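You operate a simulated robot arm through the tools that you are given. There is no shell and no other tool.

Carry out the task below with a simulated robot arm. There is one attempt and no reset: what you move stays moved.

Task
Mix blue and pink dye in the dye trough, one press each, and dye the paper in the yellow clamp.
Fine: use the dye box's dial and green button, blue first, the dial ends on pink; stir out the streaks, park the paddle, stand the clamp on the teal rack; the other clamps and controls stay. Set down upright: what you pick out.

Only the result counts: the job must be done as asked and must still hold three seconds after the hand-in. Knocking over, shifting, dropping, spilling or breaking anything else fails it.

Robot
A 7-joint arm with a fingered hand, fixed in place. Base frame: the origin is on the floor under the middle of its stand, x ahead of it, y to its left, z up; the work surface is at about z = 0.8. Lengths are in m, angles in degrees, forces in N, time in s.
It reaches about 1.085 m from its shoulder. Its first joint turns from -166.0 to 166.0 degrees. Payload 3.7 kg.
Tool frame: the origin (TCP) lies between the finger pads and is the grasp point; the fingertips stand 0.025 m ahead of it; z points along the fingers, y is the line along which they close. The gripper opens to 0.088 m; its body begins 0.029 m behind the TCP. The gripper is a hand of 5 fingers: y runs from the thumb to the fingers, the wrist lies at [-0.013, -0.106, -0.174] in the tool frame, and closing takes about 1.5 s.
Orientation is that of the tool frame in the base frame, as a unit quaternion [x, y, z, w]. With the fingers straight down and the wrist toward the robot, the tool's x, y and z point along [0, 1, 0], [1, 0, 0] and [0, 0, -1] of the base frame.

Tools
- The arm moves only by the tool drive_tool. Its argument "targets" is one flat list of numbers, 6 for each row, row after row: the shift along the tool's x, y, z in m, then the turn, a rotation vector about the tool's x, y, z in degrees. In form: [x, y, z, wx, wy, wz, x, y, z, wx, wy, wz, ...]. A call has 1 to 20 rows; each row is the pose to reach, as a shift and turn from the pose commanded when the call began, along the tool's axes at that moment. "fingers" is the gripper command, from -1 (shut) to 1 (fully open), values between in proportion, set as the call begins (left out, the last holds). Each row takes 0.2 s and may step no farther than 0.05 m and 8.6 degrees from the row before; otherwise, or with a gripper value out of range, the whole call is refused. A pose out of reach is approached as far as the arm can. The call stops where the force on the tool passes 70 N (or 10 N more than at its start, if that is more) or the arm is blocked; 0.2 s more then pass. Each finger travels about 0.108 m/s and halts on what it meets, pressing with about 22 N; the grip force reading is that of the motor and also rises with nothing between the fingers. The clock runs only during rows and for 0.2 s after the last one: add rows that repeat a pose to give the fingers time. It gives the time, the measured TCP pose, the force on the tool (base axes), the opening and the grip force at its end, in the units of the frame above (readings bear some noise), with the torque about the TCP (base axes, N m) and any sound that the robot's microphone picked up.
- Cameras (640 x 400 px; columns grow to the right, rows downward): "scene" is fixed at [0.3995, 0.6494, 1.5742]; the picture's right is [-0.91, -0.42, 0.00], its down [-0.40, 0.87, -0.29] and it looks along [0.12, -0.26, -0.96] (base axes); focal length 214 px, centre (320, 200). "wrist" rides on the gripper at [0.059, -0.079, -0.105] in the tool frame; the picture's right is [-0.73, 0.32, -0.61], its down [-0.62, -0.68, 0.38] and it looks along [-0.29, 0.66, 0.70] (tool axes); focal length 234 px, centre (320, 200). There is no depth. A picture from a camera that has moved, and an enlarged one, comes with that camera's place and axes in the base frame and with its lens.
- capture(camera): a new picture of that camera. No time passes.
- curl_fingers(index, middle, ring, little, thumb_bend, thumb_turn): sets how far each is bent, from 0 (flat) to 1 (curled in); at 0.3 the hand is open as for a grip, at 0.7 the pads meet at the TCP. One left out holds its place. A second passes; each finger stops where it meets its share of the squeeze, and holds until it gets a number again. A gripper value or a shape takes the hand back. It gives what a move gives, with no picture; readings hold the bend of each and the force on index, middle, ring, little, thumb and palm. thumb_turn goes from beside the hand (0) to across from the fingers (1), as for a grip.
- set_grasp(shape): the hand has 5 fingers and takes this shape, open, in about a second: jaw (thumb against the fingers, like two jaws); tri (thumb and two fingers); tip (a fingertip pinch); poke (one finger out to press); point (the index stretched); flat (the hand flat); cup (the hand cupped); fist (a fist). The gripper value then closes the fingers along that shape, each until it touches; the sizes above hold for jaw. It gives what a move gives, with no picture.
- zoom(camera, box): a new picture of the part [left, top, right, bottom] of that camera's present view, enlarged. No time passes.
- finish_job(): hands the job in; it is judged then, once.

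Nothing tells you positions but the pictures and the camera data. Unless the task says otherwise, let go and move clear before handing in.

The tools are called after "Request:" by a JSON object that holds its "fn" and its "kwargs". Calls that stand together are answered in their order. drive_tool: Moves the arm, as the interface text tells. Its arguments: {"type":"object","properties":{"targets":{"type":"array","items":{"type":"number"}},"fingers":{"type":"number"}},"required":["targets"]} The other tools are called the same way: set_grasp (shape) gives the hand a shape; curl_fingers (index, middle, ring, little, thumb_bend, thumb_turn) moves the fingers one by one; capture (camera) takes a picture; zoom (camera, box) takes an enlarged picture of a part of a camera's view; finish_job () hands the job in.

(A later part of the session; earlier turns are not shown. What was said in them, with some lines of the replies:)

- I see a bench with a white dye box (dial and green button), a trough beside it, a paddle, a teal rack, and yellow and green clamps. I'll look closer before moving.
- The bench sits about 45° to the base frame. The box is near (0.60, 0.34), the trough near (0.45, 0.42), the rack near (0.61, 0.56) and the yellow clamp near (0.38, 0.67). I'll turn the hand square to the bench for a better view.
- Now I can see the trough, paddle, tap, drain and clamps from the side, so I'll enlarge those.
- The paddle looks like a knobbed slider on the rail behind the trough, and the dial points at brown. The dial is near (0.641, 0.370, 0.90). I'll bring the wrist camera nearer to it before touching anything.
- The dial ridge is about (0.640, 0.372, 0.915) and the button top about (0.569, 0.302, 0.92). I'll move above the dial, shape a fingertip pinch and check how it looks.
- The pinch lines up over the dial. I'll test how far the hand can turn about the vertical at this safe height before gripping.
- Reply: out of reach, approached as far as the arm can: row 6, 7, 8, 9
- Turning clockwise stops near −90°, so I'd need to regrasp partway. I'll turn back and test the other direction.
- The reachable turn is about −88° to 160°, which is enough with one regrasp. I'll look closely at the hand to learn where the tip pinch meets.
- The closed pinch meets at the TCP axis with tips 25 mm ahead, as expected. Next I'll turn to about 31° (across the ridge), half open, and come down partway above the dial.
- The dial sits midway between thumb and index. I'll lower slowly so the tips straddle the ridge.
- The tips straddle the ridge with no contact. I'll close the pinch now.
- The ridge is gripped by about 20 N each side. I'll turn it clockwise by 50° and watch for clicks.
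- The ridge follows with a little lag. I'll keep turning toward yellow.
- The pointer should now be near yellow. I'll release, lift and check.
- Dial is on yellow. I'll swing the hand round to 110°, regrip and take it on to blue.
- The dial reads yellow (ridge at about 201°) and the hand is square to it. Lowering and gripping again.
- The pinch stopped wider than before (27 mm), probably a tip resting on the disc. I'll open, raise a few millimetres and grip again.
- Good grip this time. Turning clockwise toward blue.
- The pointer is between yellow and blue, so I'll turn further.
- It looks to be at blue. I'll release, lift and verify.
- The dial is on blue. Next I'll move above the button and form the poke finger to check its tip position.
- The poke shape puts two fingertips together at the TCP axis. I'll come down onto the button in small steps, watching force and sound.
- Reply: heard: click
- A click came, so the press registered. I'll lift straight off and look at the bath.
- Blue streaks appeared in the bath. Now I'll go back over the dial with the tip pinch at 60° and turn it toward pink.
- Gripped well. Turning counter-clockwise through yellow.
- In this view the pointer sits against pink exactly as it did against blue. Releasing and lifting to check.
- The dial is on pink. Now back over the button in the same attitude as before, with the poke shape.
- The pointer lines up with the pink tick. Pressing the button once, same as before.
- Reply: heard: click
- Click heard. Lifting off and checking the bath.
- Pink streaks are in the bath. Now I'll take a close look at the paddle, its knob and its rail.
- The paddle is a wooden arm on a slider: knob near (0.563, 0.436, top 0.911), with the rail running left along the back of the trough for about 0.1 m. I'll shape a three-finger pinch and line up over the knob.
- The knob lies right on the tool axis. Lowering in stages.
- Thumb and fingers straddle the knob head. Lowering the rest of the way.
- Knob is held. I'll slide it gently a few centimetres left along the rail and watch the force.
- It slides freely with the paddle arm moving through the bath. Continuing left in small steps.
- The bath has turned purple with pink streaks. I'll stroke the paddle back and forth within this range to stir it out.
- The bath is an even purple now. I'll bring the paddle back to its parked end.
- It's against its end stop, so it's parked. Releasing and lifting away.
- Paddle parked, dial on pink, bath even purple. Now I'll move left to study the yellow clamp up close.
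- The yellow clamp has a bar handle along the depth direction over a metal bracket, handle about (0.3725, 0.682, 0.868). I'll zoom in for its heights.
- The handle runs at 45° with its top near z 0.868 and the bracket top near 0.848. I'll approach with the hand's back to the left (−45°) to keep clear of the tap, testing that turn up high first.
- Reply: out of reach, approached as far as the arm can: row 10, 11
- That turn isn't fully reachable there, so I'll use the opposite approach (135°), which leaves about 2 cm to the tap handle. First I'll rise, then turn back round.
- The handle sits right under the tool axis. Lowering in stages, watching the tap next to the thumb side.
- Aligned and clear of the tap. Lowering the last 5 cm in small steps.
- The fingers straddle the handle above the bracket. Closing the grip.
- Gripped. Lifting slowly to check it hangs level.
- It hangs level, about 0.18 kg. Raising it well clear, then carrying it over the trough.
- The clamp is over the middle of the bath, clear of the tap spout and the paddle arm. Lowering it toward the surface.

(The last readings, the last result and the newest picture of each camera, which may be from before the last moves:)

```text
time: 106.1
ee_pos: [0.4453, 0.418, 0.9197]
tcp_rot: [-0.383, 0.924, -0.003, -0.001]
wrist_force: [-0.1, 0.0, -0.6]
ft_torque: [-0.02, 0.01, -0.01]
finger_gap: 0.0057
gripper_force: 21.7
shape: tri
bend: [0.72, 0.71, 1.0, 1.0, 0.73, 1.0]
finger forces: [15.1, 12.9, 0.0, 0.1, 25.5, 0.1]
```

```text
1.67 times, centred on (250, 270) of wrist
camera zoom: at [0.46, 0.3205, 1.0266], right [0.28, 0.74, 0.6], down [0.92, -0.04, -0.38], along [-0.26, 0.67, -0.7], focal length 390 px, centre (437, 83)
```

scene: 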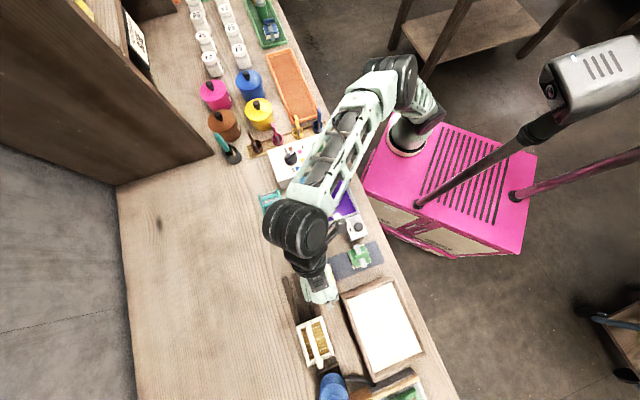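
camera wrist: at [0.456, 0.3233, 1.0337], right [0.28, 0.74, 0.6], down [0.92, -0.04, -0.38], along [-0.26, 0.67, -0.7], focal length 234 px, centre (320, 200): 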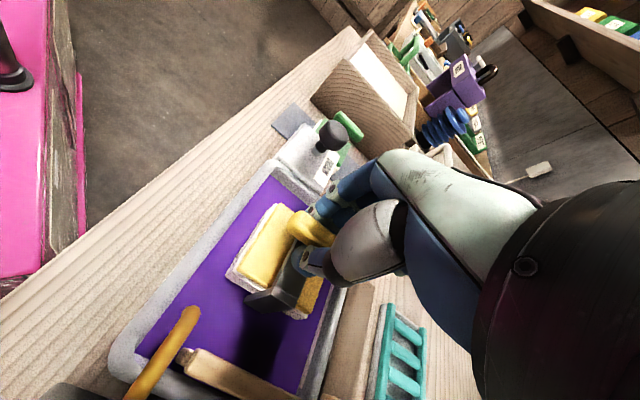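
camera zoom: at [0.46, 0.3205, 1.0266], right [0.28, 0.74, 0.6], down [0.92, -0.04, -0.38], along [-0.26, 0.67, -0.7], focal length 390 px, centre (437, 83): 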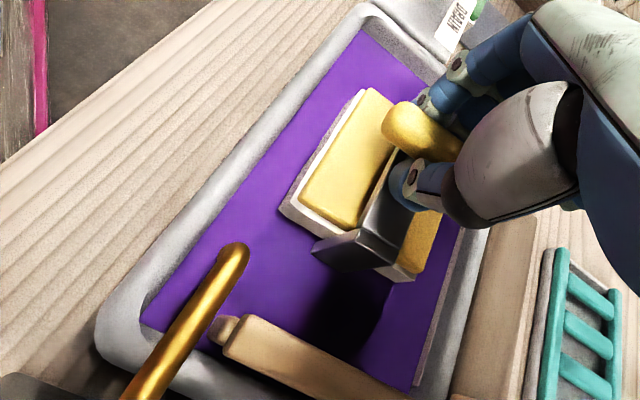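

Request:
{"fn": "drive_tool", "kwargs": {"targets": [0, 0, 0.006, 0, 0, 0, 0, 0, 0.012, 0, 0, 0, 0, 0, 0.018, 0, 0, 0, 0, 0, 0.022, 0, 0, 0]}}

Request:
{"fn": "zoom", "kwargs": {"camera": "wrist", "box": [120, 150, 380, 390]}}

Request:
{"fn": "zoom", "kwargs": {"camera": "scene", "box": [290, 160, 370, 230]}}

```text
time: 107.1
ee_pos: [0.4458, 0.4167, 0.8994]
tcp_rot: [-0.383, 0.924, -0.002, 0.0]
wrist_force: [0.5, 0.3, -0.7]
ft_torque: [-0.02, 0.02, 0.01]
finger_gap: 0.0055
gripper_force: 21.5
shape: tri
bend: [0.72, 0.71, 1.0, 1.0, 0.73, 1.0]
finger forces: [15.4, 13.0, 0.1, 0.1, 25.6, 0.0]
```

```text
1.67 times, centred on (250, 270) of wrist
camera zoom: at [0.46, 0.3207, 1.0055], right [0.28, 0.74, 0.6], down [0.92, -0.04, -0.38], along [-0.26, 0.67, -0.7], focal length 390 px, centre (437, 83)
```

zoom: 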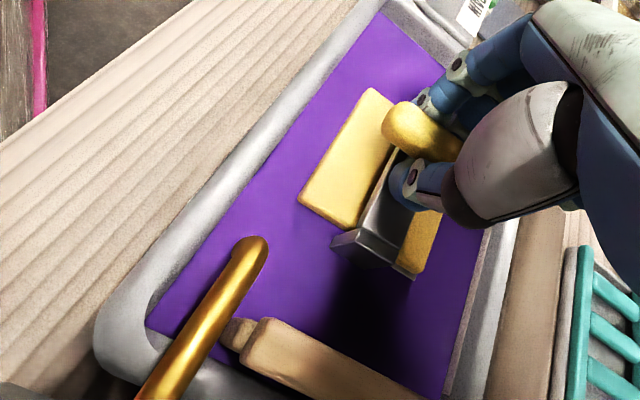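

```text
5.71 times, centred on (330, 195) of scene
camera zoom: at [0.3995, 0.6494, 1.5742], right [-0.91, -0.42, 0.0], down [-0.4, 0.87, -0.29], along [0.12, -0.26, -0.96], focal length 1226 px, centre (263, 229)
```

zoom: 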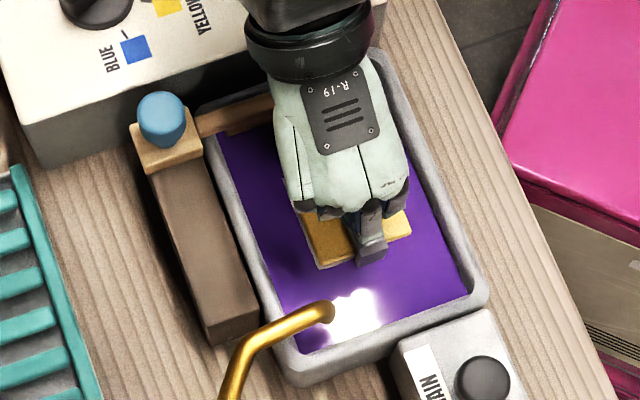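

The white paper edge is now under the dye. I'll go a few millimetres deeper and hold for several seconds.

Request:
{"fn": "drive_tool", "kwargs": {"targets": [0, 0, 0.003, 0, 0, 0, 0, 0, 0.005, 0, 0, 0, 0, 0, 0.005, 0, 0, 0, 0, 0, 0.005, 0, 0, 0, 0, 0, 0.005, 0, 0, 0, 0, 0, 0.005, 0, 0, 0, 0, 0, 0.005, 0, 0, 0, 0, 0, 0.005, 0, 0, 0, 0, 0, 0.005, 0, 0, 0, 0, 0, 0.005, 0, 0, 0, 0, 0, 0.005, 0, 0, 0, 0, 0, 0.005, 0, 0, 0, 0, 0, 0.005, 0, 0, 0, 0, 0, 0.005, 0, 0, 0, 0, 0, 0.005, 0, 0, 0, 0, 0, 0.005, 0, 0, 0]}}

Request:
{"fn": "zoom", "kwargs": {"camera": "wrist", "box": [120, 150, 380, 390]}}

```text
time: 110.5
ee_pos: [0.4454, 0.4178, 0.8942]
tcp_rot: [-0.383, 0.924, -0.002, 0.0]
wrist_force: [-0.4, -0.5, -0.6]
ft_torque: [0.04, 0.0, 0.0]
finger_gap: 0.0058
gripper_force: 22.2
shape: tri
bend: [0.72, 0.71, 1.0, 1.0, 0.73, 1.0]
finger forces: [15.3, 13.0, 0.0, 0.0, 25.7, 0.0]
```

```text
1.67 times, centred on (250, 270) of wrist
camera zoom: at [0.4602, 0.3203, 1.0003], right [0.28, 0.74, 0.6], down [0.92, -0.04, -0.38], along [-0.26, 0.67, -0.7], focal length 390 px, centre (437, 83)
```

zoom: 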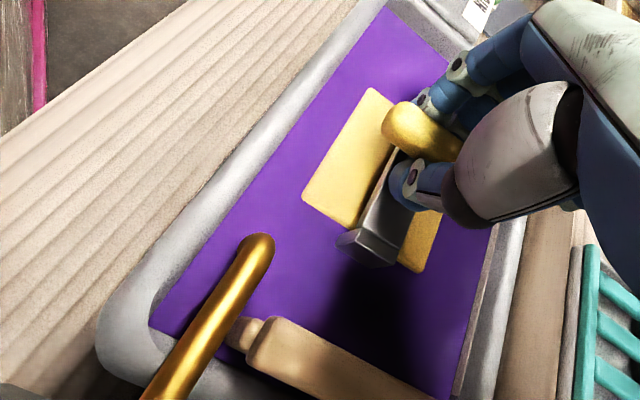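

Request:
{"fn": "drive_tool", "kwargs": {"targets": [0, 0, 0.002, 0, 0, 0, 0, 0, 0.003, 0, 0, 0, 0, 0, 0.003, 0, 0, 0, 0, 0, 0.003, 0, 0, 0, 0, 0, 0.003, 0, 0, 0, 0, 0, 0.003, 0, 0, 0, 0, 0, 0.003, 0, 0, 0, 0, 0, 0.003, 0, 0, 0, 0, 0, 0.003, 0, 0, 0, 0, 0, 0.003, 0, 0, 0, 0, 0, 0.003, 0, 0, 0, 0, 0, 0.003, 0, 0, 0]}}

Request:
{"fn": "drive_tool", "kwargs": {"targets": [0, 0, -0.01, 0, 0, 0, 0, 0, -0.02, 0, 0, 0, 0, 0, -0.03, 0, 0, 0, 0, 0, -0.04, 0, 0, 0, 0, 0, -0.05, 0, 0, 0]}}

Request:
{"fn": "zoom", "kwargs": {"camera": "wrist", "box": [120, 150, 380, 390]}}

Request:
{"fn": "zoom", "kwargs": {"camera": "scene", "box": [290, 160, 370, 230]}}

```text
time: 113.1
ee_pos: [0.4453, 0.4172, 0.8916]
tcp_rot: [-0.383, 0.924, -0.002, -0.001]
wrist_force: [0.5, 0.1, -1.5]
ft_torque: [0.02, -0.01, -0.05]
finger_gap: 0.0058
gripper_force: 21.9
shape: tri
bend: [0.72, 0.71, 1.0, 1.0, 0.73, 1.0]
finger forces: [15.3, 13.2, 0.1, 0.0, 25.7, 0.0]
```

```text
time: 114.3
ee_pos: [0.4457, 0.4181, 0.9407]
tcp_rot: [-0.384, 0.923, -0.002, -0.001]
wrist_force: [0.3, 0.7, -1.0]
ft_torque: [0.0, 0.0, -0.02]
finger_gap: 0.006
gripper_force: 22.0
shape: tri
bend: [0.72, 0.71, 1.0, 1.0, 0.73, 1.0]
finger forces: [15.6, 13.4, 0.1, 0.0, 25.8, 0.1]
```

```text
1.67 times, centred on (250, 270) of wrist
camera zoom: at [0.46, 0.3199, 1.0467], right [0.28, 0.74, 0.6], down [0.92, -0.04, -0.38], along [-0.26, 0.67, -0.7], focal length 390 px, centre (437, 83)
```

zoom: 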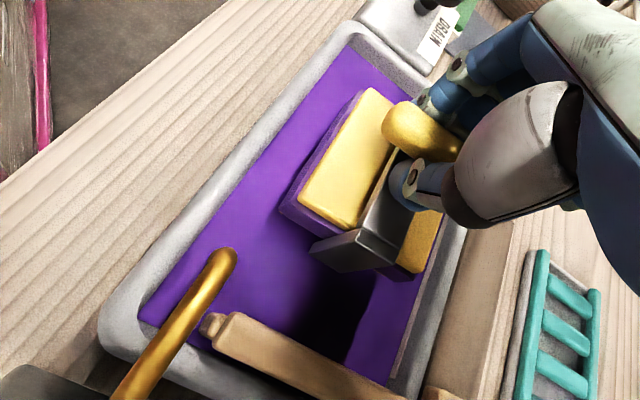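

```text
5.71 times, centred on (330, 195) of scene
camera zoom: at [0.3995, 0.6494, 1.5742], right [-0.91, -0.42, 0.0], down [-0.4, 0.87, -0.29], along [0.12, -0.26, -0.96], focal length 1226 px, centre (263, 229)
```

zoom: 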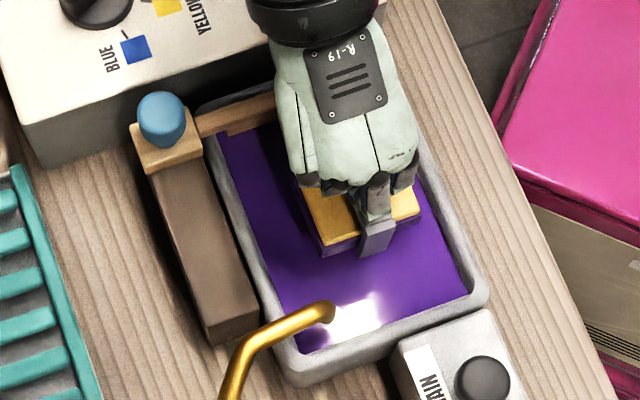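

The paper came out purple. I'll let it drip over the bath a moment, then raise it and carry it to above the teal rack.

Request:
{"fn": "drive_tool", "kwargs": {"targets": [0, 0, 0, 0, 0, 0, 0, 0, 0, 0, 0, 0, 0, 0, 0, 0, 0, 0, 0, 0, 0, 0, 0, 0, 0, 0, 0, 0, 0, 0, 0, 0, 0, 0, 0, 0, 0, 0, 0, 0, 0, 0, 0, 0, 0, 0, 0, 0, 0, 0, 0, 0, 0, 0, 0, 0, 0, 0, 0, 0, 0, 0, -0.03, 0, 0, 0, 0, 0, -0.06, 0, 0, 0, 0, 0, -0.09, 0, 0, 0, 0, 0, -0.12, 0, 0, 0]}}

Request:
{"fn": "drive_tool", "kwargs": {"targets": [-0.028, -0.003, 0, 0, 0, 0, -0.056, -0.005, 0, 0, 0, 0, -0.084, -0.008, 0, 0, 0, 0, -0.112, -0.011, 0, 0, 0, 0, -0.139, -0.013, 0, 0, 0, 0, -0.167, -0.016, 0, 0, 0, 0, -0.195, -0.018, 0, 0, 0, 0, -0.223, -0.021, 0, 0, 0, 0, -0.223, -0.021, 0, 0, 0, 0]}}

Request:
{"fn": "capture", "kwargs": {"camera": "wrist"}}

Request:
{"fn": "capture", "kwargs": {"camera": "scene"}}

```text
time: 117.3
ee_pos: [0.444, 0.416, 1.0611]
tcp_rot: [-0.383, 0.924, -0.002, -0.002]
wrist_force: [0.9, -0.3, -0.9]
ft_torque: [-0.02, -0.03, 0.0]
finger_gap: 0.006
gripper_force: 22.0
shape: tri
bend: [0.72, 0.71, 1.0, 1.0, 0.73, 1.0]
finger forces: [16.1, 14.0, 0.1, 0.1, 26.1, 0.1]
```

```text
time: 119.3
ee_pos: [0.6181, 0.5591, 1.0621]
tcp_rot: [-0.384, 0.923, -0.002, -0.001]
wrist_force: [-0.7, 0.4, -1.5]
ft_torque: [0.03, 0.01, 0.01]
finger_gap: 0.0055
gripper_force: 21.8
shape: tri
bend: [0.72, 0.71, 1.0, 1.0, 0.73, 1.0]
finger forces: [15.2, 13.4, 0.0, 0.0, 26.9, 0.1]
```

```text
taken
camera wrist: at [0.6319, 0.4631, 1.1684], right [0.28, 0.74, 0.6], down [0.92, -0.04, -0.38], along [-0.26, 0.67, -0.7], focal length 234 px, centre (320, 200)
```

wrist: 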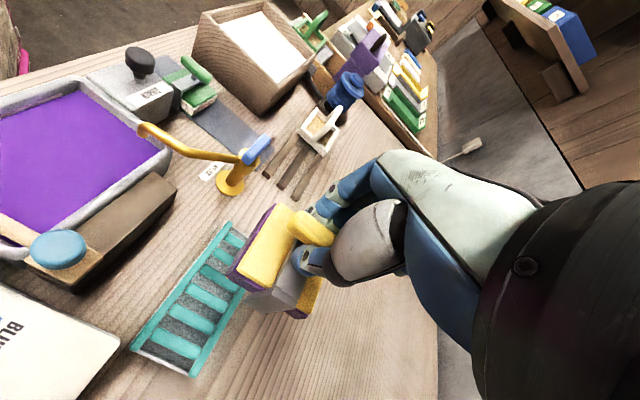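

```text
taken
```

scene: 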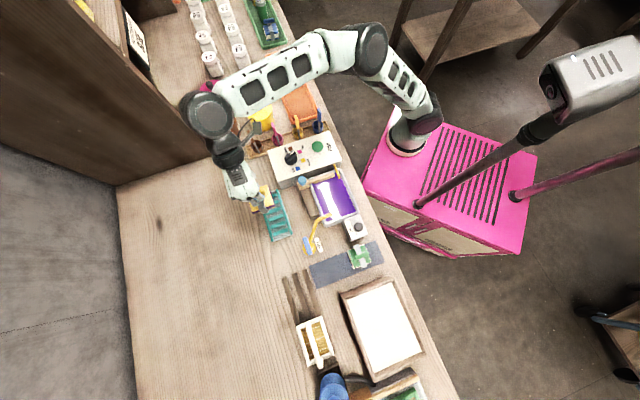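

The clamp is above the rack with no drips visible on the bench. I'll zoom in on the rack to place it accurately.

Request:
{"fn": "zoom", "kwargs": {"camera": "wrist", "box": [110, 190, 350, 390]}}

Request:
{"fn": "zoom", "kwargs": {"camera": "scene", "box": [220, 160, 320, 250]}}

```text
2.00 times, centred on (230, 290) of wrist
camera zoom: at [0.6319, 0.4631, 1.1684], right [0.28, 0.74, 0.6], down [0.92, -0.04, -0.38], along [-0.26, 0.67, -0.7], focal length 468 px, centre (500, 20)
```

zoom: 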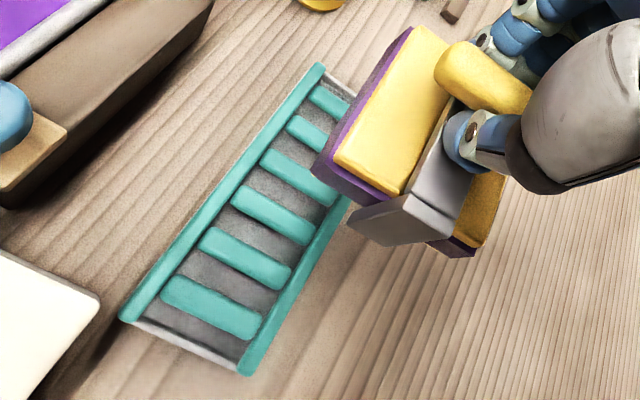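

```text
4.44 times, centred on (270, 205) of scene
camera zoom: at [0.3995, 0.6494, 1.5742], right [-0.91, -0.42, 0.0], down [-0.4, 0.87, -0.29], along [0.12, -0.26, -0.96], focal length 953 px, centre (542, 178)
```

zoom: 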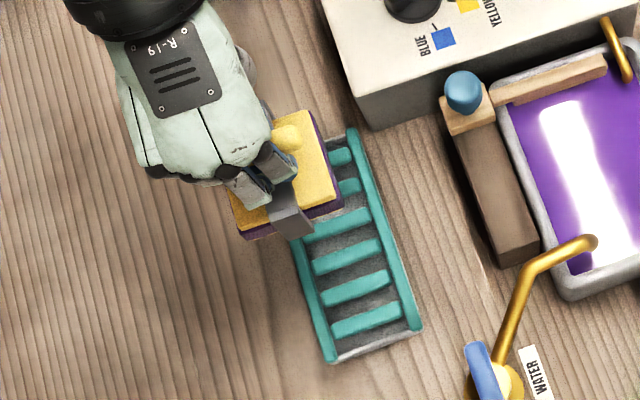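

Request:
{"fn": "zoom", "kwargs": {"camera": "wrist", "box": [160, 270, 260, 390]}}

Request:
{"fn": "zoom", "kwargs": {"camera": "wrist", "box": [210, 190, 340, 330]}}

```text
3.33 times, centred on (210, 330) of wrist
camera zoom: at [0.6319, 0.4631, 1.1684], right [0.28, 0.74, 0.6], down [0.92, -0.04, -0.38], along [-0.26, 0.67, -0.7], focal length 781 px, centre (687, -233)
```

zoom: 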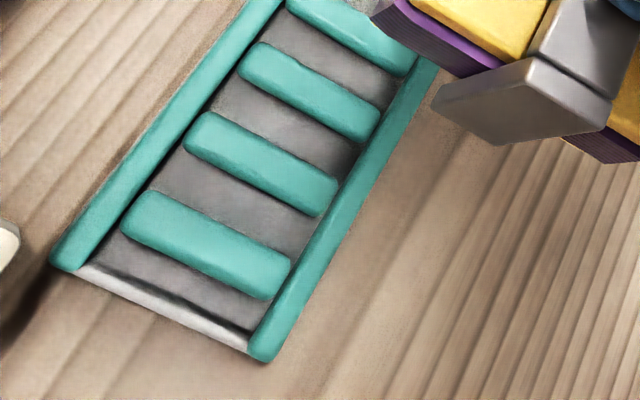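

```text
2.86 times, centred on (275, 260) of wrist
camera zoom: at [0.6319, 0.4631, 1.1684], right [0.28, 0.74, 0.6], down [0.92, -0.04, -0.38], along [-0.26, 0.67, -0.7], focal length 669 px, centre (449, 29)
```

zoom: 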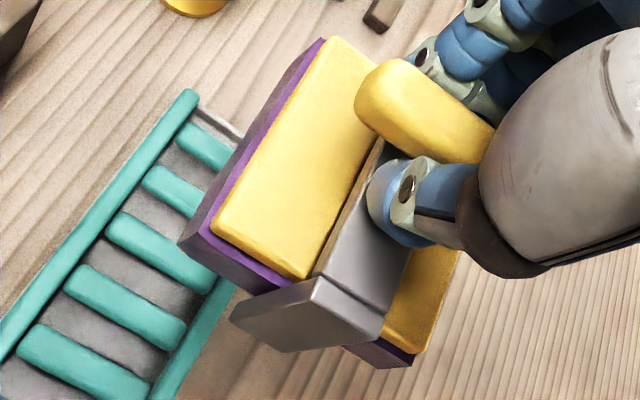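

The rack spans about 7 × 18 cm, centred near left −0.04, depth 0.834, and the clamp is within a few millimetres of that. Lowering partway with a small shift toward the front, then I'll recheck.

Request:
{"fn": "drive_tool", "kwargs": {"targets": [0.003, 0, 0.03, 0, 0, 0, 0.004, 0, 0.06, 0, 0, 0, 0.004, 0, 0.09, 0, 0, 0, 0.004, 0, 0.12, 0, 0, 0, 0.004, 0, 0.14, 0, 0, 0, 0.004, 0, 0.14, 0, 0, 0]}}

Request:
{"fn": "zoom", "kwargs": {"camera": "wrist", "box": [110, 180, 350, 390]}}

Request:
{"fn": "zoom", "kwargs": {"camera": "scene", "box": [230, 170, 310, 250]}}

```text
time: 120.7
ee_pos: [0.6166, 0.5584, 0.9211]
tcp_rot: [-0.384, 0.923, -0.001, -0.001]
wrist_force: [-0.4, -0.1, -0.4]
ft_torque: [0.0, -0.04, -0.03]
finger_gap: 0.0057
gripper_force: 22.0
shape: tri
bend: [0.72, 0.71, 1.0, 1.0, 0.73, 1.0]
finger forces: [15.9, 13.9, 0.2, 0.1, 26.9, 0.0]
```

```text
1.90 times, centred on (230, 285) of wrist
camera zoom: at [0.63, 0.4615, 1.0267], right [0.28, 0.74, 0.6], down [0.92, -0.04, -0.38], along [-0.26, 0.67, -0.7], focal length 446 px, centre (491, 38)
```

zoom: 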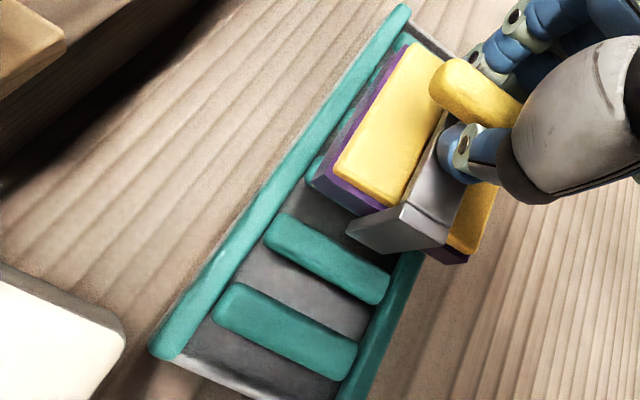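

```text
5.00 times, centred on (270, 210) of scene
camera zoom: at [0.3995, 0.6494, 1.5742], right [-0.91, -0.42, 0.0], down [-0.4, 0.87, -0.29], along [0.12, -0.26, -0.96], focal length 1072 px, centre (570, 150)
```

zoom: 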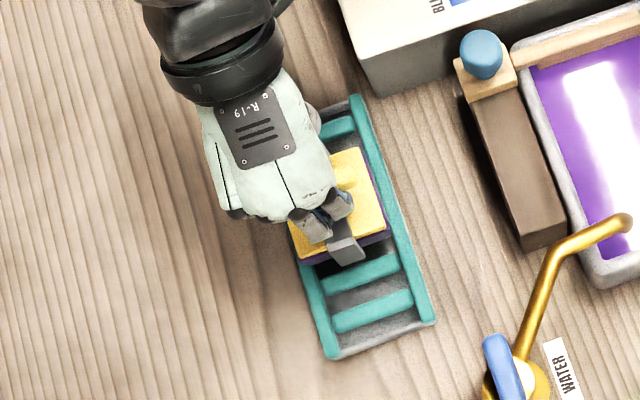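

Clamp is parallel to the rack and within 2–3 mm of centre. A tiny correction, then down gently until it touches.

Request:
{"fn": "drive_tool", "kwargs": {"targets": [0.002, 0, 0.005, 0, 0, 0, 0.002, 0, 0.01, 0, 0, 0, 0.002, 0, 0.015, 0, 0, 0, 0.002, 0, 0.018, 0, 0, 0]}}

Request:
{"fn": "drive_tool", "kwargs": {"targets": [0, 0, 0.002, 0, 0, 0, 0, 0, 0.004, 0, 0, 0, 0, 0, 0.006, 0, 0, 0]}}

```text
time: 121.7
ee_pos: [0.6147, 0.5561, 0.9019]
tcp_rot: [-0.383, 0.924, -0.002, -0.001]
wrist_force: [-0.6, -0.4, -0.5]
ft_torque: [-0.01, 0.01, 0.01]
finger_gap: 0.0058
gripper_force: 22.1
shape: tri
bend: [0.72, 0.71, 1.0, 1.0, 0.73, 1.0]
finger forces: [16.0, 13.9, 0.0, 0.0, 26.8, 0.0]
```

```text
time: 122.5
ee_pos: [0.6127, 0.5552, 0.8972]
tcp_rot: [-0.383, 0.924, -0.002, -0.002]
wrist_force: [0.1, 0.0, -1.5]
ft_torque: [0.05, -0.02, 0.01]
finger_gap: 0.0058
gripper_force: 22.0
shape: tri
bend: [0.72, 0.71, 1.0, 1.0, 0.73, 1.0]
finger forces: [16.0, 14.0, 0.0, 0.0, 26.9, 0.0]
```

Request:
{"fn": "zoom", "kwargs": {"camera": "wrist", "box": [110, 180, 350, 390]}}

Request:
{"fn": "zoom", "kwargs": {"camera": "scene", "box": [240, 180, 300, 240]}}

```text
1.90 times, centred on (230, 285) of wrist
camera zoom: at [0.6281, 0.4574, 1.0022], right [0.28, 0.74, 0.6], down [0.92, -0.04, -0.38], along [-0.26, 0.67, -0.7], focal length 446 px, centre (491, 38)
```

zoom: 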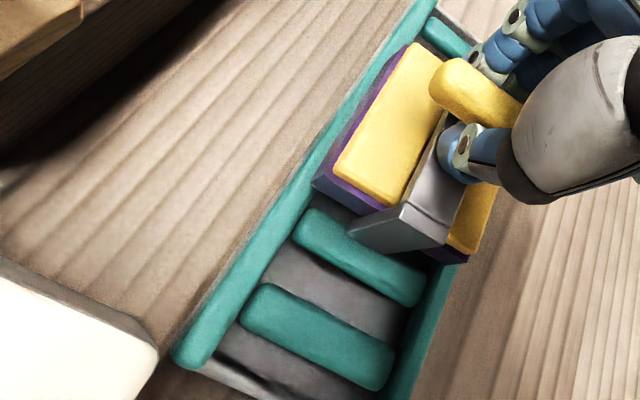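

```text
6.67 times, centred on (270, 210) of scene
camera zoom: at [0.3995, 0.6494, 1.5742], right [-0.91, -0.42, 0.0], down [-0.4, 0.87, -0.29], along [0.12, -0.26, -0.96], focal length 1430 px, centre (653, 133)
```

zoom: 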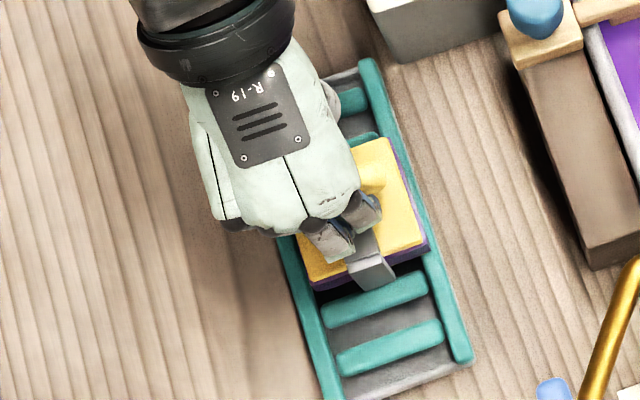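

It's centred between the rails and still hanging free. Continuing down in 2 mm steps.

Request:
{"fn": "drive_tool", "kwargs": {"targets": [0, 0, 0.002, 0, 0, 0, 0, 0, 0.004, 0, 0, 0]}}

Request:
{"fn": "drive_tool", "kwargs": {"targets": [0, 0, 0.002, 0, 0, 0, 0, 0, 0.002, 0, 0, 0]}}

```text
time: 123.1
ee_pos: [0.6137, 0.5561, 0.893]
tcp_rot: [-0.383, 0.924, -0.001, 0.001]
wrist_force: [3.3, 3.5, 12.6]
ft_torque: [-0.06, 0.0, -0.03]
finger_gap: 0.006
gripper_force: 22.0
shape: tri
bend: [0.72, 0.68, 1.0, 1.0, 0.74, 1.0]
finger forces: [23.3, 12.7, 0.0, 0.1, 36.7, 0.1]
```

```text
time: 123.7
ee_pos: [0.614, 0.5548, 0.8946]
tcp_rot: [-0.382, 0.924, 0.0, 0.0]
wrist_force: [9.3, 6.4, 43.1]
ft_torque: [-0.13, -0.15, -0.07]
finger_gap: 0.0064
gripper_force: 21.4
shape: tri
bend: [0.72, 0.71, 1.0, 1.0, 0.74, 1.0]
finger forces: [29.4, 16.0, 0.0, 0.1, 56.7, 0.1]
```

Contact made at about TCP z 0.894. I'll ease back up so it just rests, then check it's level.

Request:
{"fn": "drive_tool", "kwargs": {"targets": [0, 0, -0.002, 0, 0, 0, 0, 0, -0.0035, 0, 0, 0, 0, 0, -0.0035, 0, 0, 0]}}

Request:
{"fn": "zoom", "kwargs": {"camera": "wrist", "box": [150, 170, 350, 340]}}

Request:
{"fn": "zoom", "kwargs": {"camera": "scene", "box": [240, 180, 300, 240]}}

```text
time: 124.5
ee_pos: [0.6124, 0.5552, 0.8944]
tcp_rot: [-0.384, 0.923, -0.002, -0.001]
wrist_force: [7.1, 5.8, 25.8]
ft_torque: [-0.01, -0.16, -0.08]
finger_gap: 0.0065
gripper_force: 21.6
shape: tri
bend: [0.72, 0.71, 1.0, 1.0, 0.74, 1.0]
finger forces: [24.3, 16.7, 0.0, 0.1, 45.7, 0.0]
```

```text
2.35 times, centred on (250, 255) of wrist
camera zoom: at [0.627, 0.4573, 1.0], right [0.28, 0.74, 0.6], down [0.92, -0.04, -0.38], along [-0.26, 0.67, -0.7], focal length 551 px, centre (485, 71)
```

zoom: 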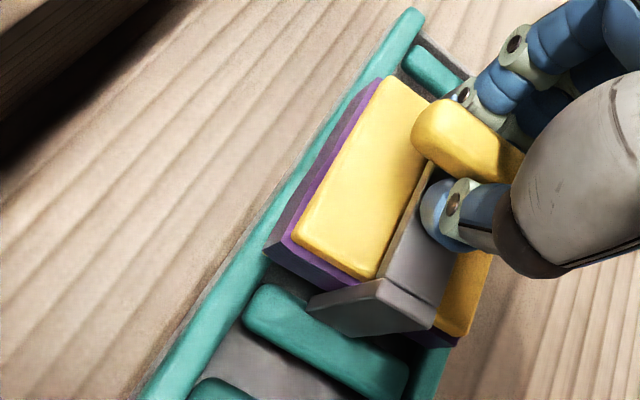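

```text
6.67 times, centred on (270, 210) of scene
camera zoom: at [0.3995, 0.6494, 1.5742], right [-0.91, -0.42, 0.0], down [-0.4, 0.87, -0.29], along [0.12, -0.26, -0.96], focal length 1430 px, centre (653, 133)
```

zoom: 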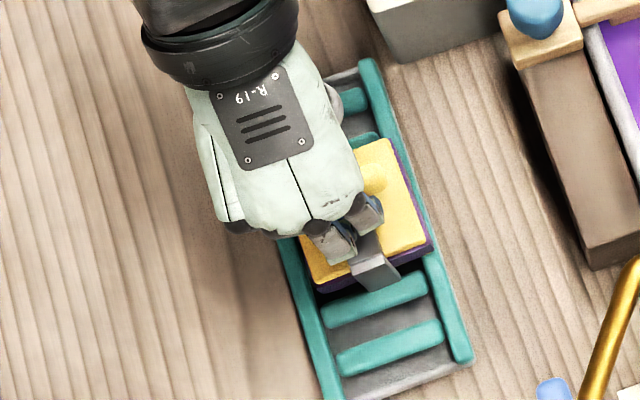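

Request:
{"fn": "drive_tool", "kwargs": {"targets": [0, 0, -0.0015, 0, 0, 0, 0, 0, -0.0025, 0, 0, 0, 0, 0, -0.0025, 0, 0, 0]}}

```text
time: 125.3
ee_pos: [0.6124, 0.5564, 0.8937]
tcp_rot: [-0.384, 0.923, -0.003, -0.002]
wrist_force: [0.6, -0.2, -0.6]
ft_torque: [-0.04, 0.03, -0.01]
finger_gap: 0.0062
gripper_force: 22.4
shape: tri
bend: [0.72, 0.71, 1.0, 1.0, 0.74, 1.0]
finger forces: [17.3, 15.5, 0.0, 0.0, 29.3, 0.0]
```

Request:
{"fn": "drive_tool", "kwargs": {"targets": [0, 0, 0.001, 0, 0, 0, 0, 0, 0.001, 0, 0, 0]}}

Request:
{"fn": "zoom", "kwargs": {"camera": "wrist", "box": [150, 170, 350, 340]}}

```text
time: 125.9
ee_pos: [0.6129, 0.5561, 0.8943]
tcp_rot: [-0.383, 0.924, -0.002, -0.001]
wrist_force: [0.4, 0.1, -1.0]
ft_torque: [0.0, 0.0, -0.01]
finger_gap: 0.0063
gripper_force: 21.5
shape: tri
bend: [0.72, 0.71, 1.0, 1.0, 0.74, 1.0]
finger forces: [16.6, 16.7, 0.1, 0.1, 28.9, 0.0]
```

```text
2.35 times, centred on (250, 255) of wrist
camera zoom: at [0.6272, 0.4582, 1.0005], right [0.28, 0.74, 0.6], down [0.92, -0.04, -0.38], along [-0.26, 0.67, -0.7], focal length 551 px, centre (485, 71)
```

zoom: 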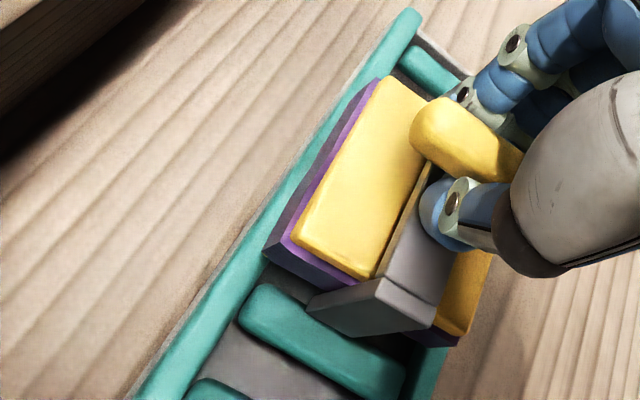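

Request:
{"fn": "drive_tool", "kwargs": {"targets": [0, 0, 0.001, 0, 0, 0, 0, 0, 0.001, 0, 0, 0]}}

Request:
{"fn": "drive_tool", "kwargs": {"targets": [0, 0, 0.0007, 0, 0, 0, 0, 0, 0.0007, 0, 0, 0]}}

```text
time: 126.5
ee_pos: [0.6123, 0.5557, 0.893]
tcp_rot: [-0.383, 0.924, -0.001, -0.001]
wrist_force: [-0.2, -0.3, 6.1]
ft_torque: [-0.11, 0.05, 0.01]
finger_gap: 0.0064
gripper_force: 21.9
shape: tri
bend: [0.72, 0.68, 1.0, 1.0, 0.74, 1.0]
finger forces: [21.9, 14.1, 0.0, 0.0, 32.7, 0.0]
```

```text
time: 127.1
ee_pos: [0.6137, 0.557, 0.8946]
tcp_rot: [-0.384, 0.923, 0.0, -0.001]
wrist_force: [-2.7, -1.5, 9.9]
ft_torque: [-0.04, 0.14, 0.0]
finger_gap: 0.0064
gripper_force: 21.3
shape: tri
bend: [0.72, 0.68, 1.0, 1.0, 0.74, 1.0]
finger forces: [24.2, 14.8, 0.0, 0.0, 32.0, 0.0]
```

It's resting on the rack now with light load. Opening the fingers to release.

Request:
{"fn": "drive_tool", "kwargs": {"targets": [0, 0, -0.0007, 0, 0, 0, 0, 0, -0.0007, 0, 0, 0, 0, 0, -0.0007, 0, 0, 0, 0, 0, -0.0007, 0, 0, 0], "fingers": 0}}

Request:
{"fn": "zoom", "kwargs": {"camera": "wrist", "box": [150, 170, 350, 340]}}

Request:
{"fn": "zoom", "kwargs": {"camera": "scene", "box": [240, 180, 300, 240]}}

```text
time: 128.1
ee_pos: [0.614, 0.5573, 0.8947]
tcp_rot: [-0.382, 0.924, -0.003, -0.001]
wrist_force: [0.3, -0.8, 0.6]
ft_torque: [0.0, -0.01, 0.05]
finger_gap: 0.0435
gripper_force: 0.0
shape: tri
bend: [0.74, 0.45, 0.99, 0.99, 0.7, 1.0]
finger forces: [0.0, 0.6, 0.0, 0.0, 0.0, 0.0]
```

```text
2.35 times, centred on (250, 255) of wrist
camera zoom: at [0.6277, 0.4585, 1.001], right [0.28, 0.74, 0.6], down [0.92, -0.04, -0.38], along [-0.26, 0.67, -0.7], focal length 551 px, centre (485, 71)
```

zoom: 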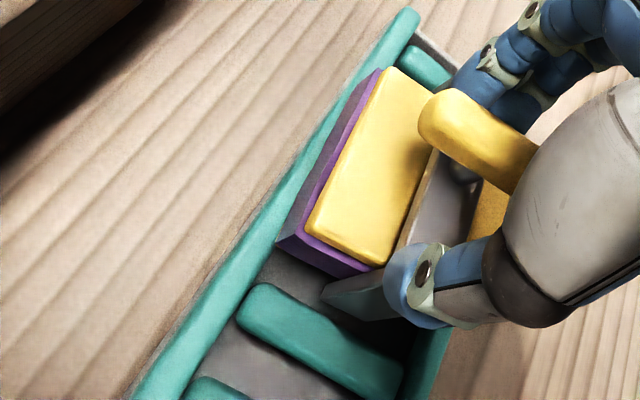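

```text
6.67 times, centred on (270, 210) of scene
camera zoom: at [0.3995, 0.6494, 1.5742], right [-0.91, -0.42, 0.0], down [-0.4, 0.87, -0.29], along [0.12, -0.26, -0.96], focal length 1430 px, centre (653, 133)
```

zoom: 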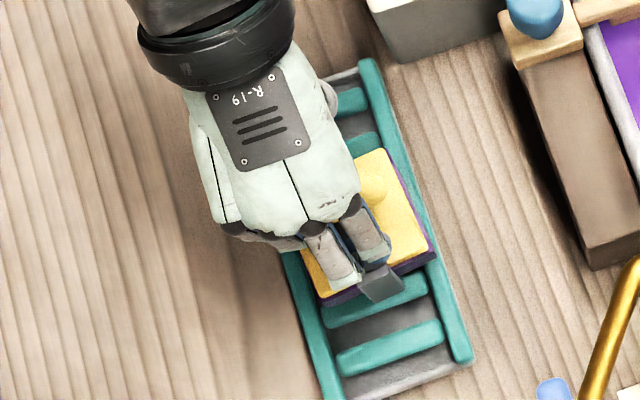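

The clamp stands on the rack, though a finger still brushes it. I'll open wider before lifting straight up.

Request:
{"fn": "drive_tool", "kwargs": {"targets": [0, 0, 0, 0, 0, 0, 0, 0, 0, 0, 0, 0, 0, 0, 0, 0, 0, 0], "fingers": 0.4}}

Request:
{"fn": "zoom", "kwargs": {"camera": "wrist", "box": [150, 150, 390, 350]}}

Request:
{"fn": "zoom", "kwargs": {"camera": "scene", "box": [240, 180, 300, 240]}}

```text
time: 128.9
ee_pos: [0.613, 0.5558, 0.895]
tcp_rot: [-0.382, 0.924, -0.001, -0.001]
wrist_force: [-0.1, 0.2, 0.9]
ft_torque: [0.04, 0.0, -0.03]
finger_gap: 0.0613
gripper_force: 0.1
shape: tri
bend: [0.27, 0.37, 0.99, 0.99, 0.58, 0.99]
finger forces: [0.0, 0.8, 0.0, 0.0, 0.0, 0.0]
```

```text
2.00 times, centred on (270, 250) of wrist
camera zoom: at [0.6277, 0.4585, 1.0012], right [0.28, 0.74, 0.6], down [0.92, -0.04, -0.38], along [-0.26, 0.67, -0.7], focal length 468 px, centre (420, 100)
```

zoom: 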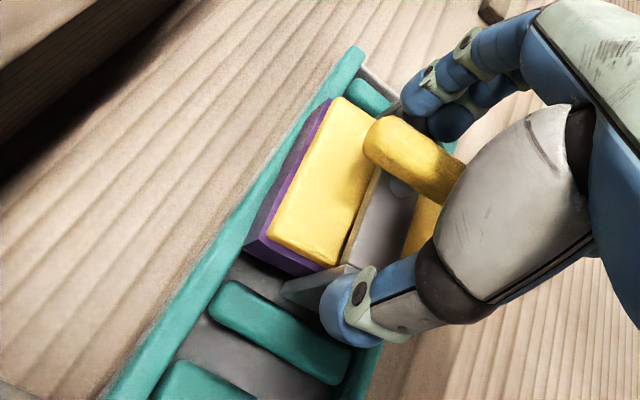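

```text
6.67 times, centred on (270, 210) of scene
camera zoom: at [0.3995, 0.6494, 1.5742], right [-0.91, -0.42, 0.0], down [-0.4, 0.87, -0.29], along [0.12, -0.26, -0.96], focal length 1430 px, centre (653, 133)
```

zoom: 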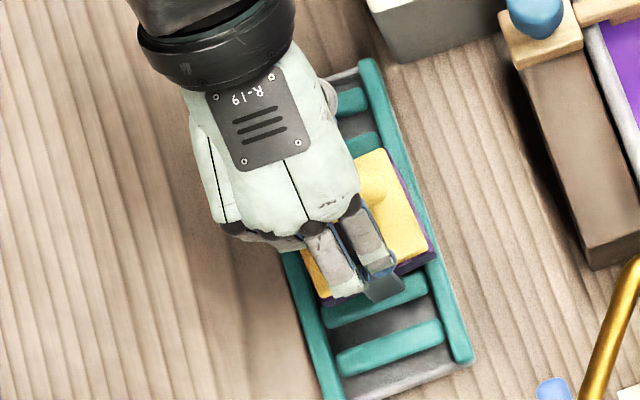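

Request:
{"fn": "drive_tool", "kwargs": {"targets": [0, 0, -0.003, 0, 0, 0, 0, 0, -0.006, 0, 0, 0]}}

Request:
{"fn": "zoom", "kwargs": {"camera": "wrist", "box": [150, 150, 390, 350]}}

```text
time: 129.5
ee_pos: [0.6134, 0.5559, 0.9014]
tcp_rot: [-0.383, 0.924, -0.002, -0.001]
wrist_force: [0.0, 0.0, 0.1]
ft_torque: [0.06, -0.02, 0.0]
finger_gap: 0.0613
gripper_force: 0.0
shape: tri
bend: [0.27, 0.37, 0.99, 0.99, 0.58, 0.99]
finger forces: [0.1, 0.0, 0.1, 0.0, 0.1, 0.0]
```

```text
2.00 times, centred on (270, 250) of wrist
camera zoom: at [0.6272, 0.4583, 1.0072], right [0.28, 0.74, 0.6], down [0.92, -0.04, -0.38], along [-0.26, 0.67, -0.7], focal length 468 px, centre (420, 100)
```

zoom: 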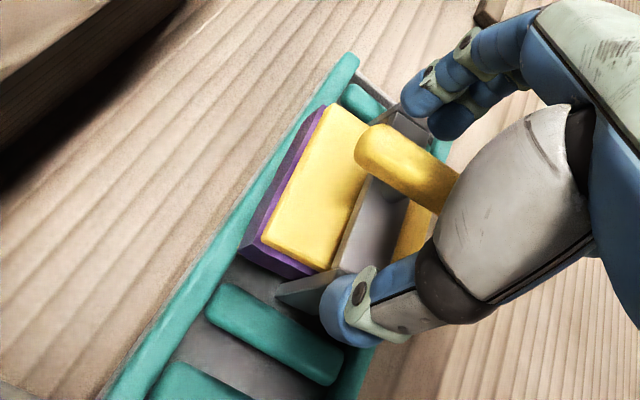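

Contact is gone and the clamp stays put. Lifting the hand clear.

Request:
{"fn": "drive_tool", "kwargs": {"targets": [0, 0, -0.02, 0, 0, 0, 0, 0, -0.05, 0, 0, 0, 0, 0, -0.09, 0, 0, 0, 0, 0, -0.13, 0, 0, 0, 0, 0, -0.17, 0, 0, 0]}}

Request:
{"fn": "capture", "kwargs": {"camera": "wrist"}}

Request:
{"fn": "zoom", "kwargs": {"camera": "scene", "box": [230, 160, 330, 250]}}

```text
time: 130.7
ee_pos: [0.6158, 0.5589, 1.0705]
tcp_rot: [-0.384, 0.923, -0.002, -0.001]
wrist_force: [0.7, 0.2, -0.3]
ft_torque: [-0.03, 0.01, -0.02]
finger_gap: 0.0613
gripper_force: 0.0
shape: tri
bend: [0.27, 0.37, 0.99, 0.99, 0.58, 0.99]
finger forces: [0.1, 0.1, 0.0, 0.0, 0.1, 0.0]
```

```text
taken
camera wrist: at [0.6302, 0.4619, 1.1768], right [0.28, 0.74, 0.6], down [0.92, -0.04, -0.38], along [-0.26, 0.67, -0.7], focal length 234 px, centre (320, 200)
```

wrist: 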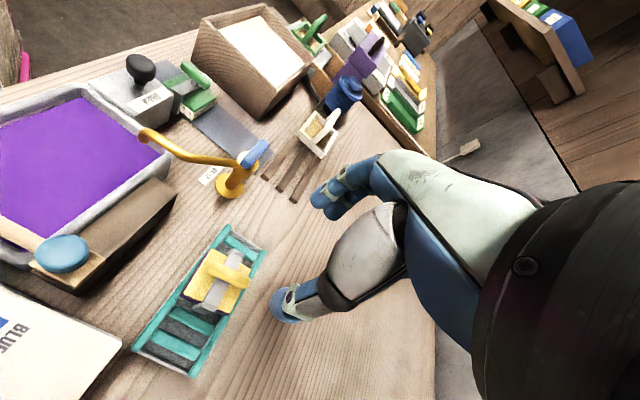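

```text
4.44 times, centred on (280, 205) of scene
camera zoom: at [0.3995, 0.6494, 1.5742], right [-0.91, -0.42, 0.0], down [-0.4, 0.87, -0.29], along [0.12, -0.26, -0.96], focal length 953 px, centre (498, 178)
```

zoom: 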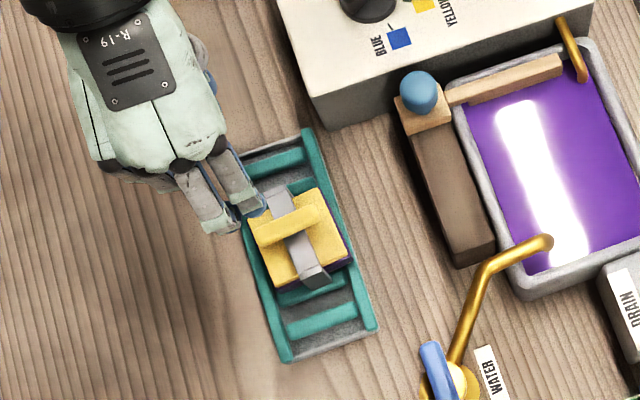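

The clamp is standing on the rack. I'll zoom in to verify it's level and fully supported, and check the dial, paddle and other objects.

Request:
{"fn": "zoom", "kwargs": {"camera": "wrist", "box": [130, 210, 280, 380]}}

Request:
{"fn": "zoom", "kwargs": {"camera": "scene", "box": [260, 180, 320, 240]}}

Request:
{"fn": "zoom", "kwargs": {"camera": "scene", "box": [240, 80, 400, 280]}}

```text
2.35 times, centred on (205, 295) of wrist
camera zoom: at [0.6302, 0.4619, 1.1768], right [0.28, 0.74, 0.6], down [0.92, -0.04, -0.38], along [-0.26, 0.67, -0.7], focal length 551 px, centre (591, -24)
```

zoom: 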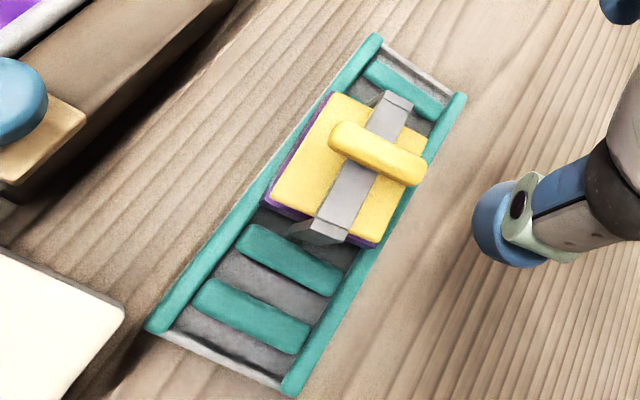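

```text
6.67 times, centred on (290, 210) of scene
camera zoom: at [0.3995, 0.6494, 1.5742], right [-0.91, -0.42, 0.0], down [-0.4, 0.87, -0.29], along [0.12, -0.26, -0.96], focal length 1430 px, centre (520, 133)
```

zoom: 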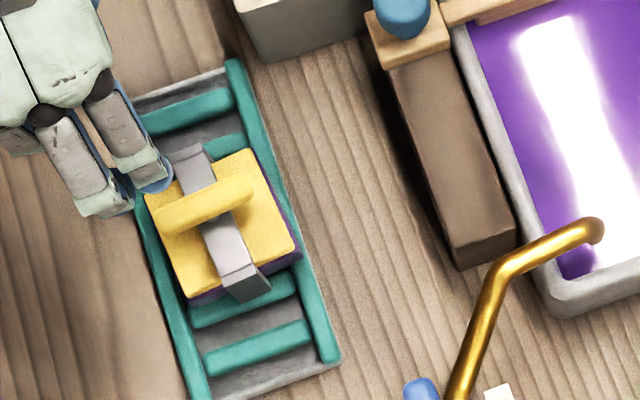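

```text
2.00 times, centred on (320, 180) of scene
camera zoom: at [0.3995, 0.6494, 1.5742], right [-0.91, -0.42, 0.0], down [-0.4, 0.87, -0.29], along [0.12, -0.26, -0.96], focal length 429 px, centre (320, 240)
```

zoom: 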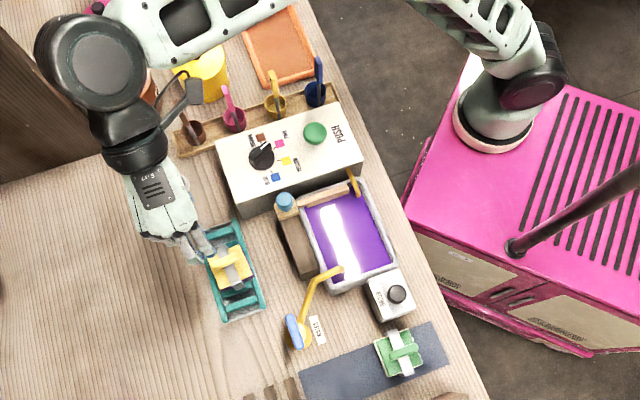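

Everything looks right from above. I'll swing the hand back toward the robot and take a lower, flatter view of the clamp to confirm it sits level.

Request:
{"fn": "drive_tool", "kwargs": {"targets": [0.0252, -0.0018, 0, 0, 0, 8.2, 0.0503, -0.0035, 0, 0, 0, 16.4, 0.0755, -0.0053, 0, 0, 0, 24.5, 0.1007, -0.0071, 0, 0, 0, 32.7, 0.1258, -0.0088, 0.0, 0, 0, 40.9, 0.151, -0.0106, 0.0, 0, 0, 49.1, 0.1761, -0.0123, 0.01, 0, 0, 57.3, 0.2013, -0.0141, 0.02, 0, 0, 65.5, 0.2265, -0.0159, 0.03, 0, 0, 73.6, 0.2516, -0.0176, 0.04, 0, 0, 81.8, 0.2768, -0.0194, 0.04, 0, 0, 90]}}

Request:
{"fn": "drive_tool", "kwargs": {"targets": [0, 0, 0, -7, 0, 0, 0, 0, 0, -14, 0, 0, 0, 0, 0, -20, 0, 0]}}

Request:
{"fn": "capture", "kwargs": {"camera": "wrist"}}

Request:
{"fn": "capture", "kwargs": {"camera": "scene"}}

```text
time: 133.1
ee_pos: [0.4314, 0.3481, 1.032]
tcp_rot: [0.383, 0.924, -0.002, 0.0]
wrist_force: [-0.5, -0.2, 0.8]
ft_torque: [0.0, -0.01, -0.01]
finger_gap: 0.0614
gripper_force: 0.0
shape: tri
bend: [0.27, 0.37, 0.99, 0.99, 0.58, 0.99]
finger forces: [0.0, 0.1, 0.0, 0.0, 0.1, 0.1]
```

```text
time: 133.9
ee_pos: [0.4322, 0.3478, 1.0313]
tcp_rot: [0.376, 0.91, 0.158, 0.067]
wrist_force: [0.0, 0.9, 0.1]
ft_torque: [0.01, -0.01, -0.02]
finger_gap: 0.0614
gripper_force: 0.1
shape: tri
bend: [0.27, 0.37, 0.99, 0.99, 0.58, 0.99]
finger forces: [0.0, 0.0, 0.1, 0.0, 0.0, 0.1]
```

```text
taken
camera wrist: at [0.3128, 0.3112, 1.1037], right [0.58, -0.44, 0.68], down [0.08, -0.8, -0.59], along [0.81, 0.4, -0.43], focal length 234 px, centre (320, 200)
```

wrist: 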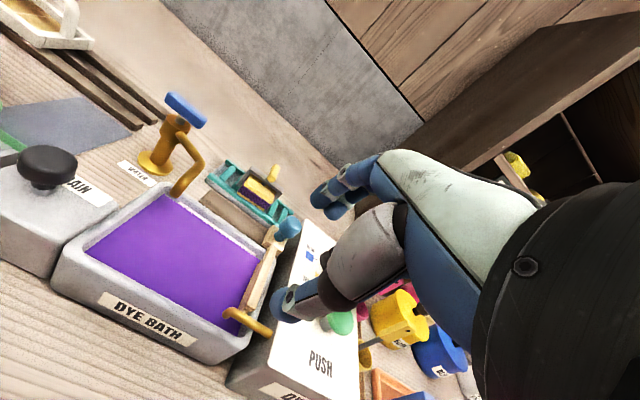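

```text
taken
```

scene: 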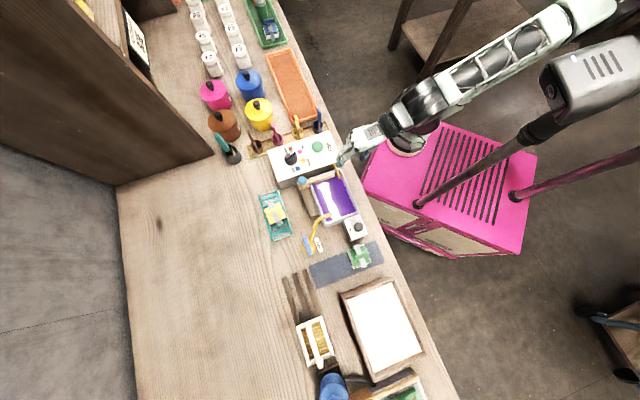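

Request:
{"fn": "zoom", "kwargs": {"camera": "wrist", "box": [190, 140, 310, 240]}}

Request:
{"fn": "zoom", "kwargs": {"camera": "scene", "box": [245, 175, 305, 245]}}

Request:
{"fn": "zoom", "kwargs": {"camera": "scene", "box": [250, 90, 390, 230]}}

Request:
{"fn": "zoom", "kwargs": {"camera": "wrist", "box": [40, 80, 340, 340]}}

```text
4.00 times, centred on (250, 190) of wrist
camera zoom: at [0.3128, 0.3112, 1.1037], right [0.58, -0.44, 0.68], down [0.08, -0.8, -0.59], along [0.81, 0.4, -0.43], focal length 937 px, centre (600, 240)
```

zoom: 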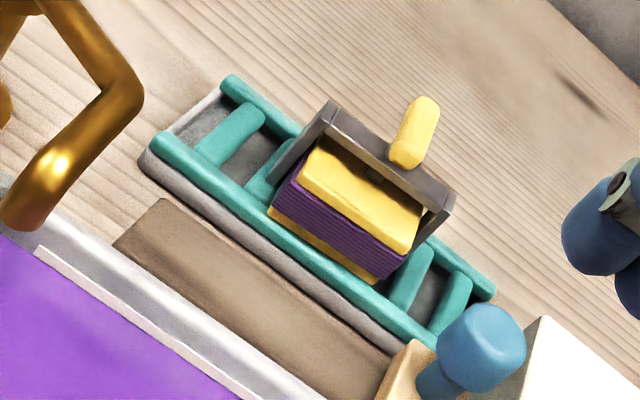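

```text
5.71 times, centred on (275, 210) of scene
camera zoom: at [0.3995, 0.6494, 1.5742], right [-0.91, -0.42, 0.0], down [-0.4, 0.87, -0.29], along [0.12, -0.26, -0.96], focal length 1226 px, centre (577, 143)
```

zoom: 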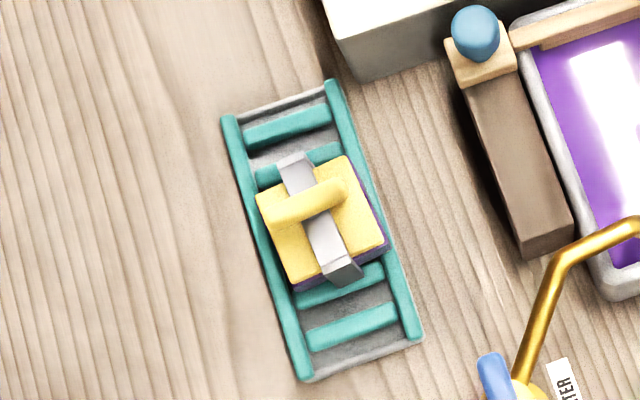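

```text
2.86 times, centred on (320, 160) of scene
camera zoom: at [0.3995, 0.6494, 1.5742], right [-0.91, -0.42, 0.0], down [-0.4, 0.87, -0.29], along [0.12, -0.26, -0.96], focal length 613 px, centre (320, 314)
```

zoom: 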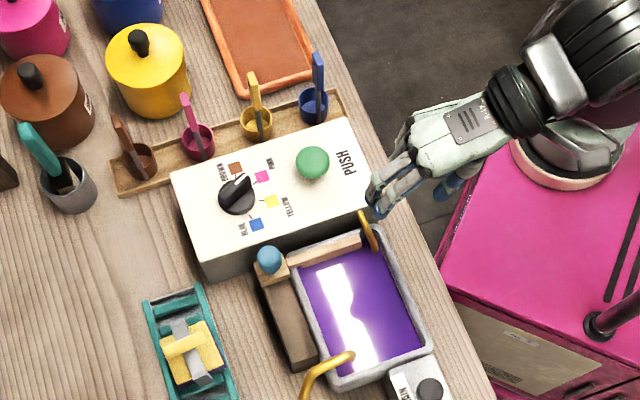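

```text
1.54 times, centred on (190, 210) of wrist
camera zoom: at [0.3128, 0.3112, 1.1037], right [0.58, -0.44, 0.68], down [0.08, -0.8, -0.59], along [0.81, 0.4, -0.43], focal length 360 px, centre (520, 185)
```

zoom: 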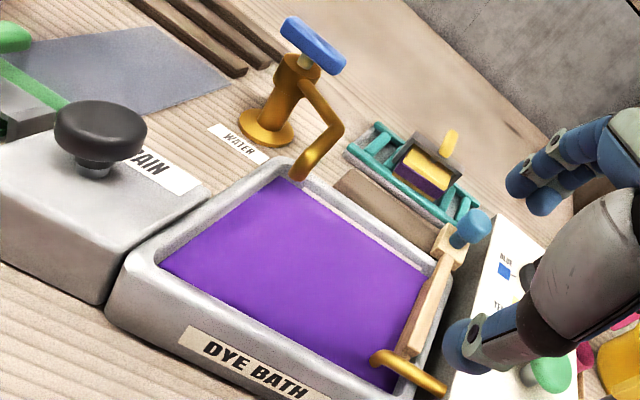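

Final checks all agree:
- The clamp stands upright on the teal rack with its paper purple.
- The bath is an even purple.
- The paddle is back at its parked end and the dial is on pink.
- The spoons, the other clamps, the tap and the drain haven't moved.

The hand is empty and clear, so I'm handing the job in.

Request:
{"fn": "finish_job", "kwargs": {}}

```text
The job is handed in.
```

I handed the job in. At my last check everything was as asked, though the hand-in gave no verdict back.

- **Dye:** I set the dial to blue and pressed the green button once. Then I turned the dial to pink and pressed once more; each press clicked. The dial is still on pink.
- **Stirring:** I slid the paddle back and forth until the bath was an even purple with no streaks. It is back at its parked end.
- **Paper:** I held the yellow clamp in the bath for about six seconds. Its paper came out purple.
- **Rack:** The clamp stands upright on the teal rack. It shifted a few millimetres as I let go, and it is turned a degree or two from square with the rack.
- **Everything else:** The spoons, the other clamps, the water tap and the drain look unmoved. I saw no drips on the bench.
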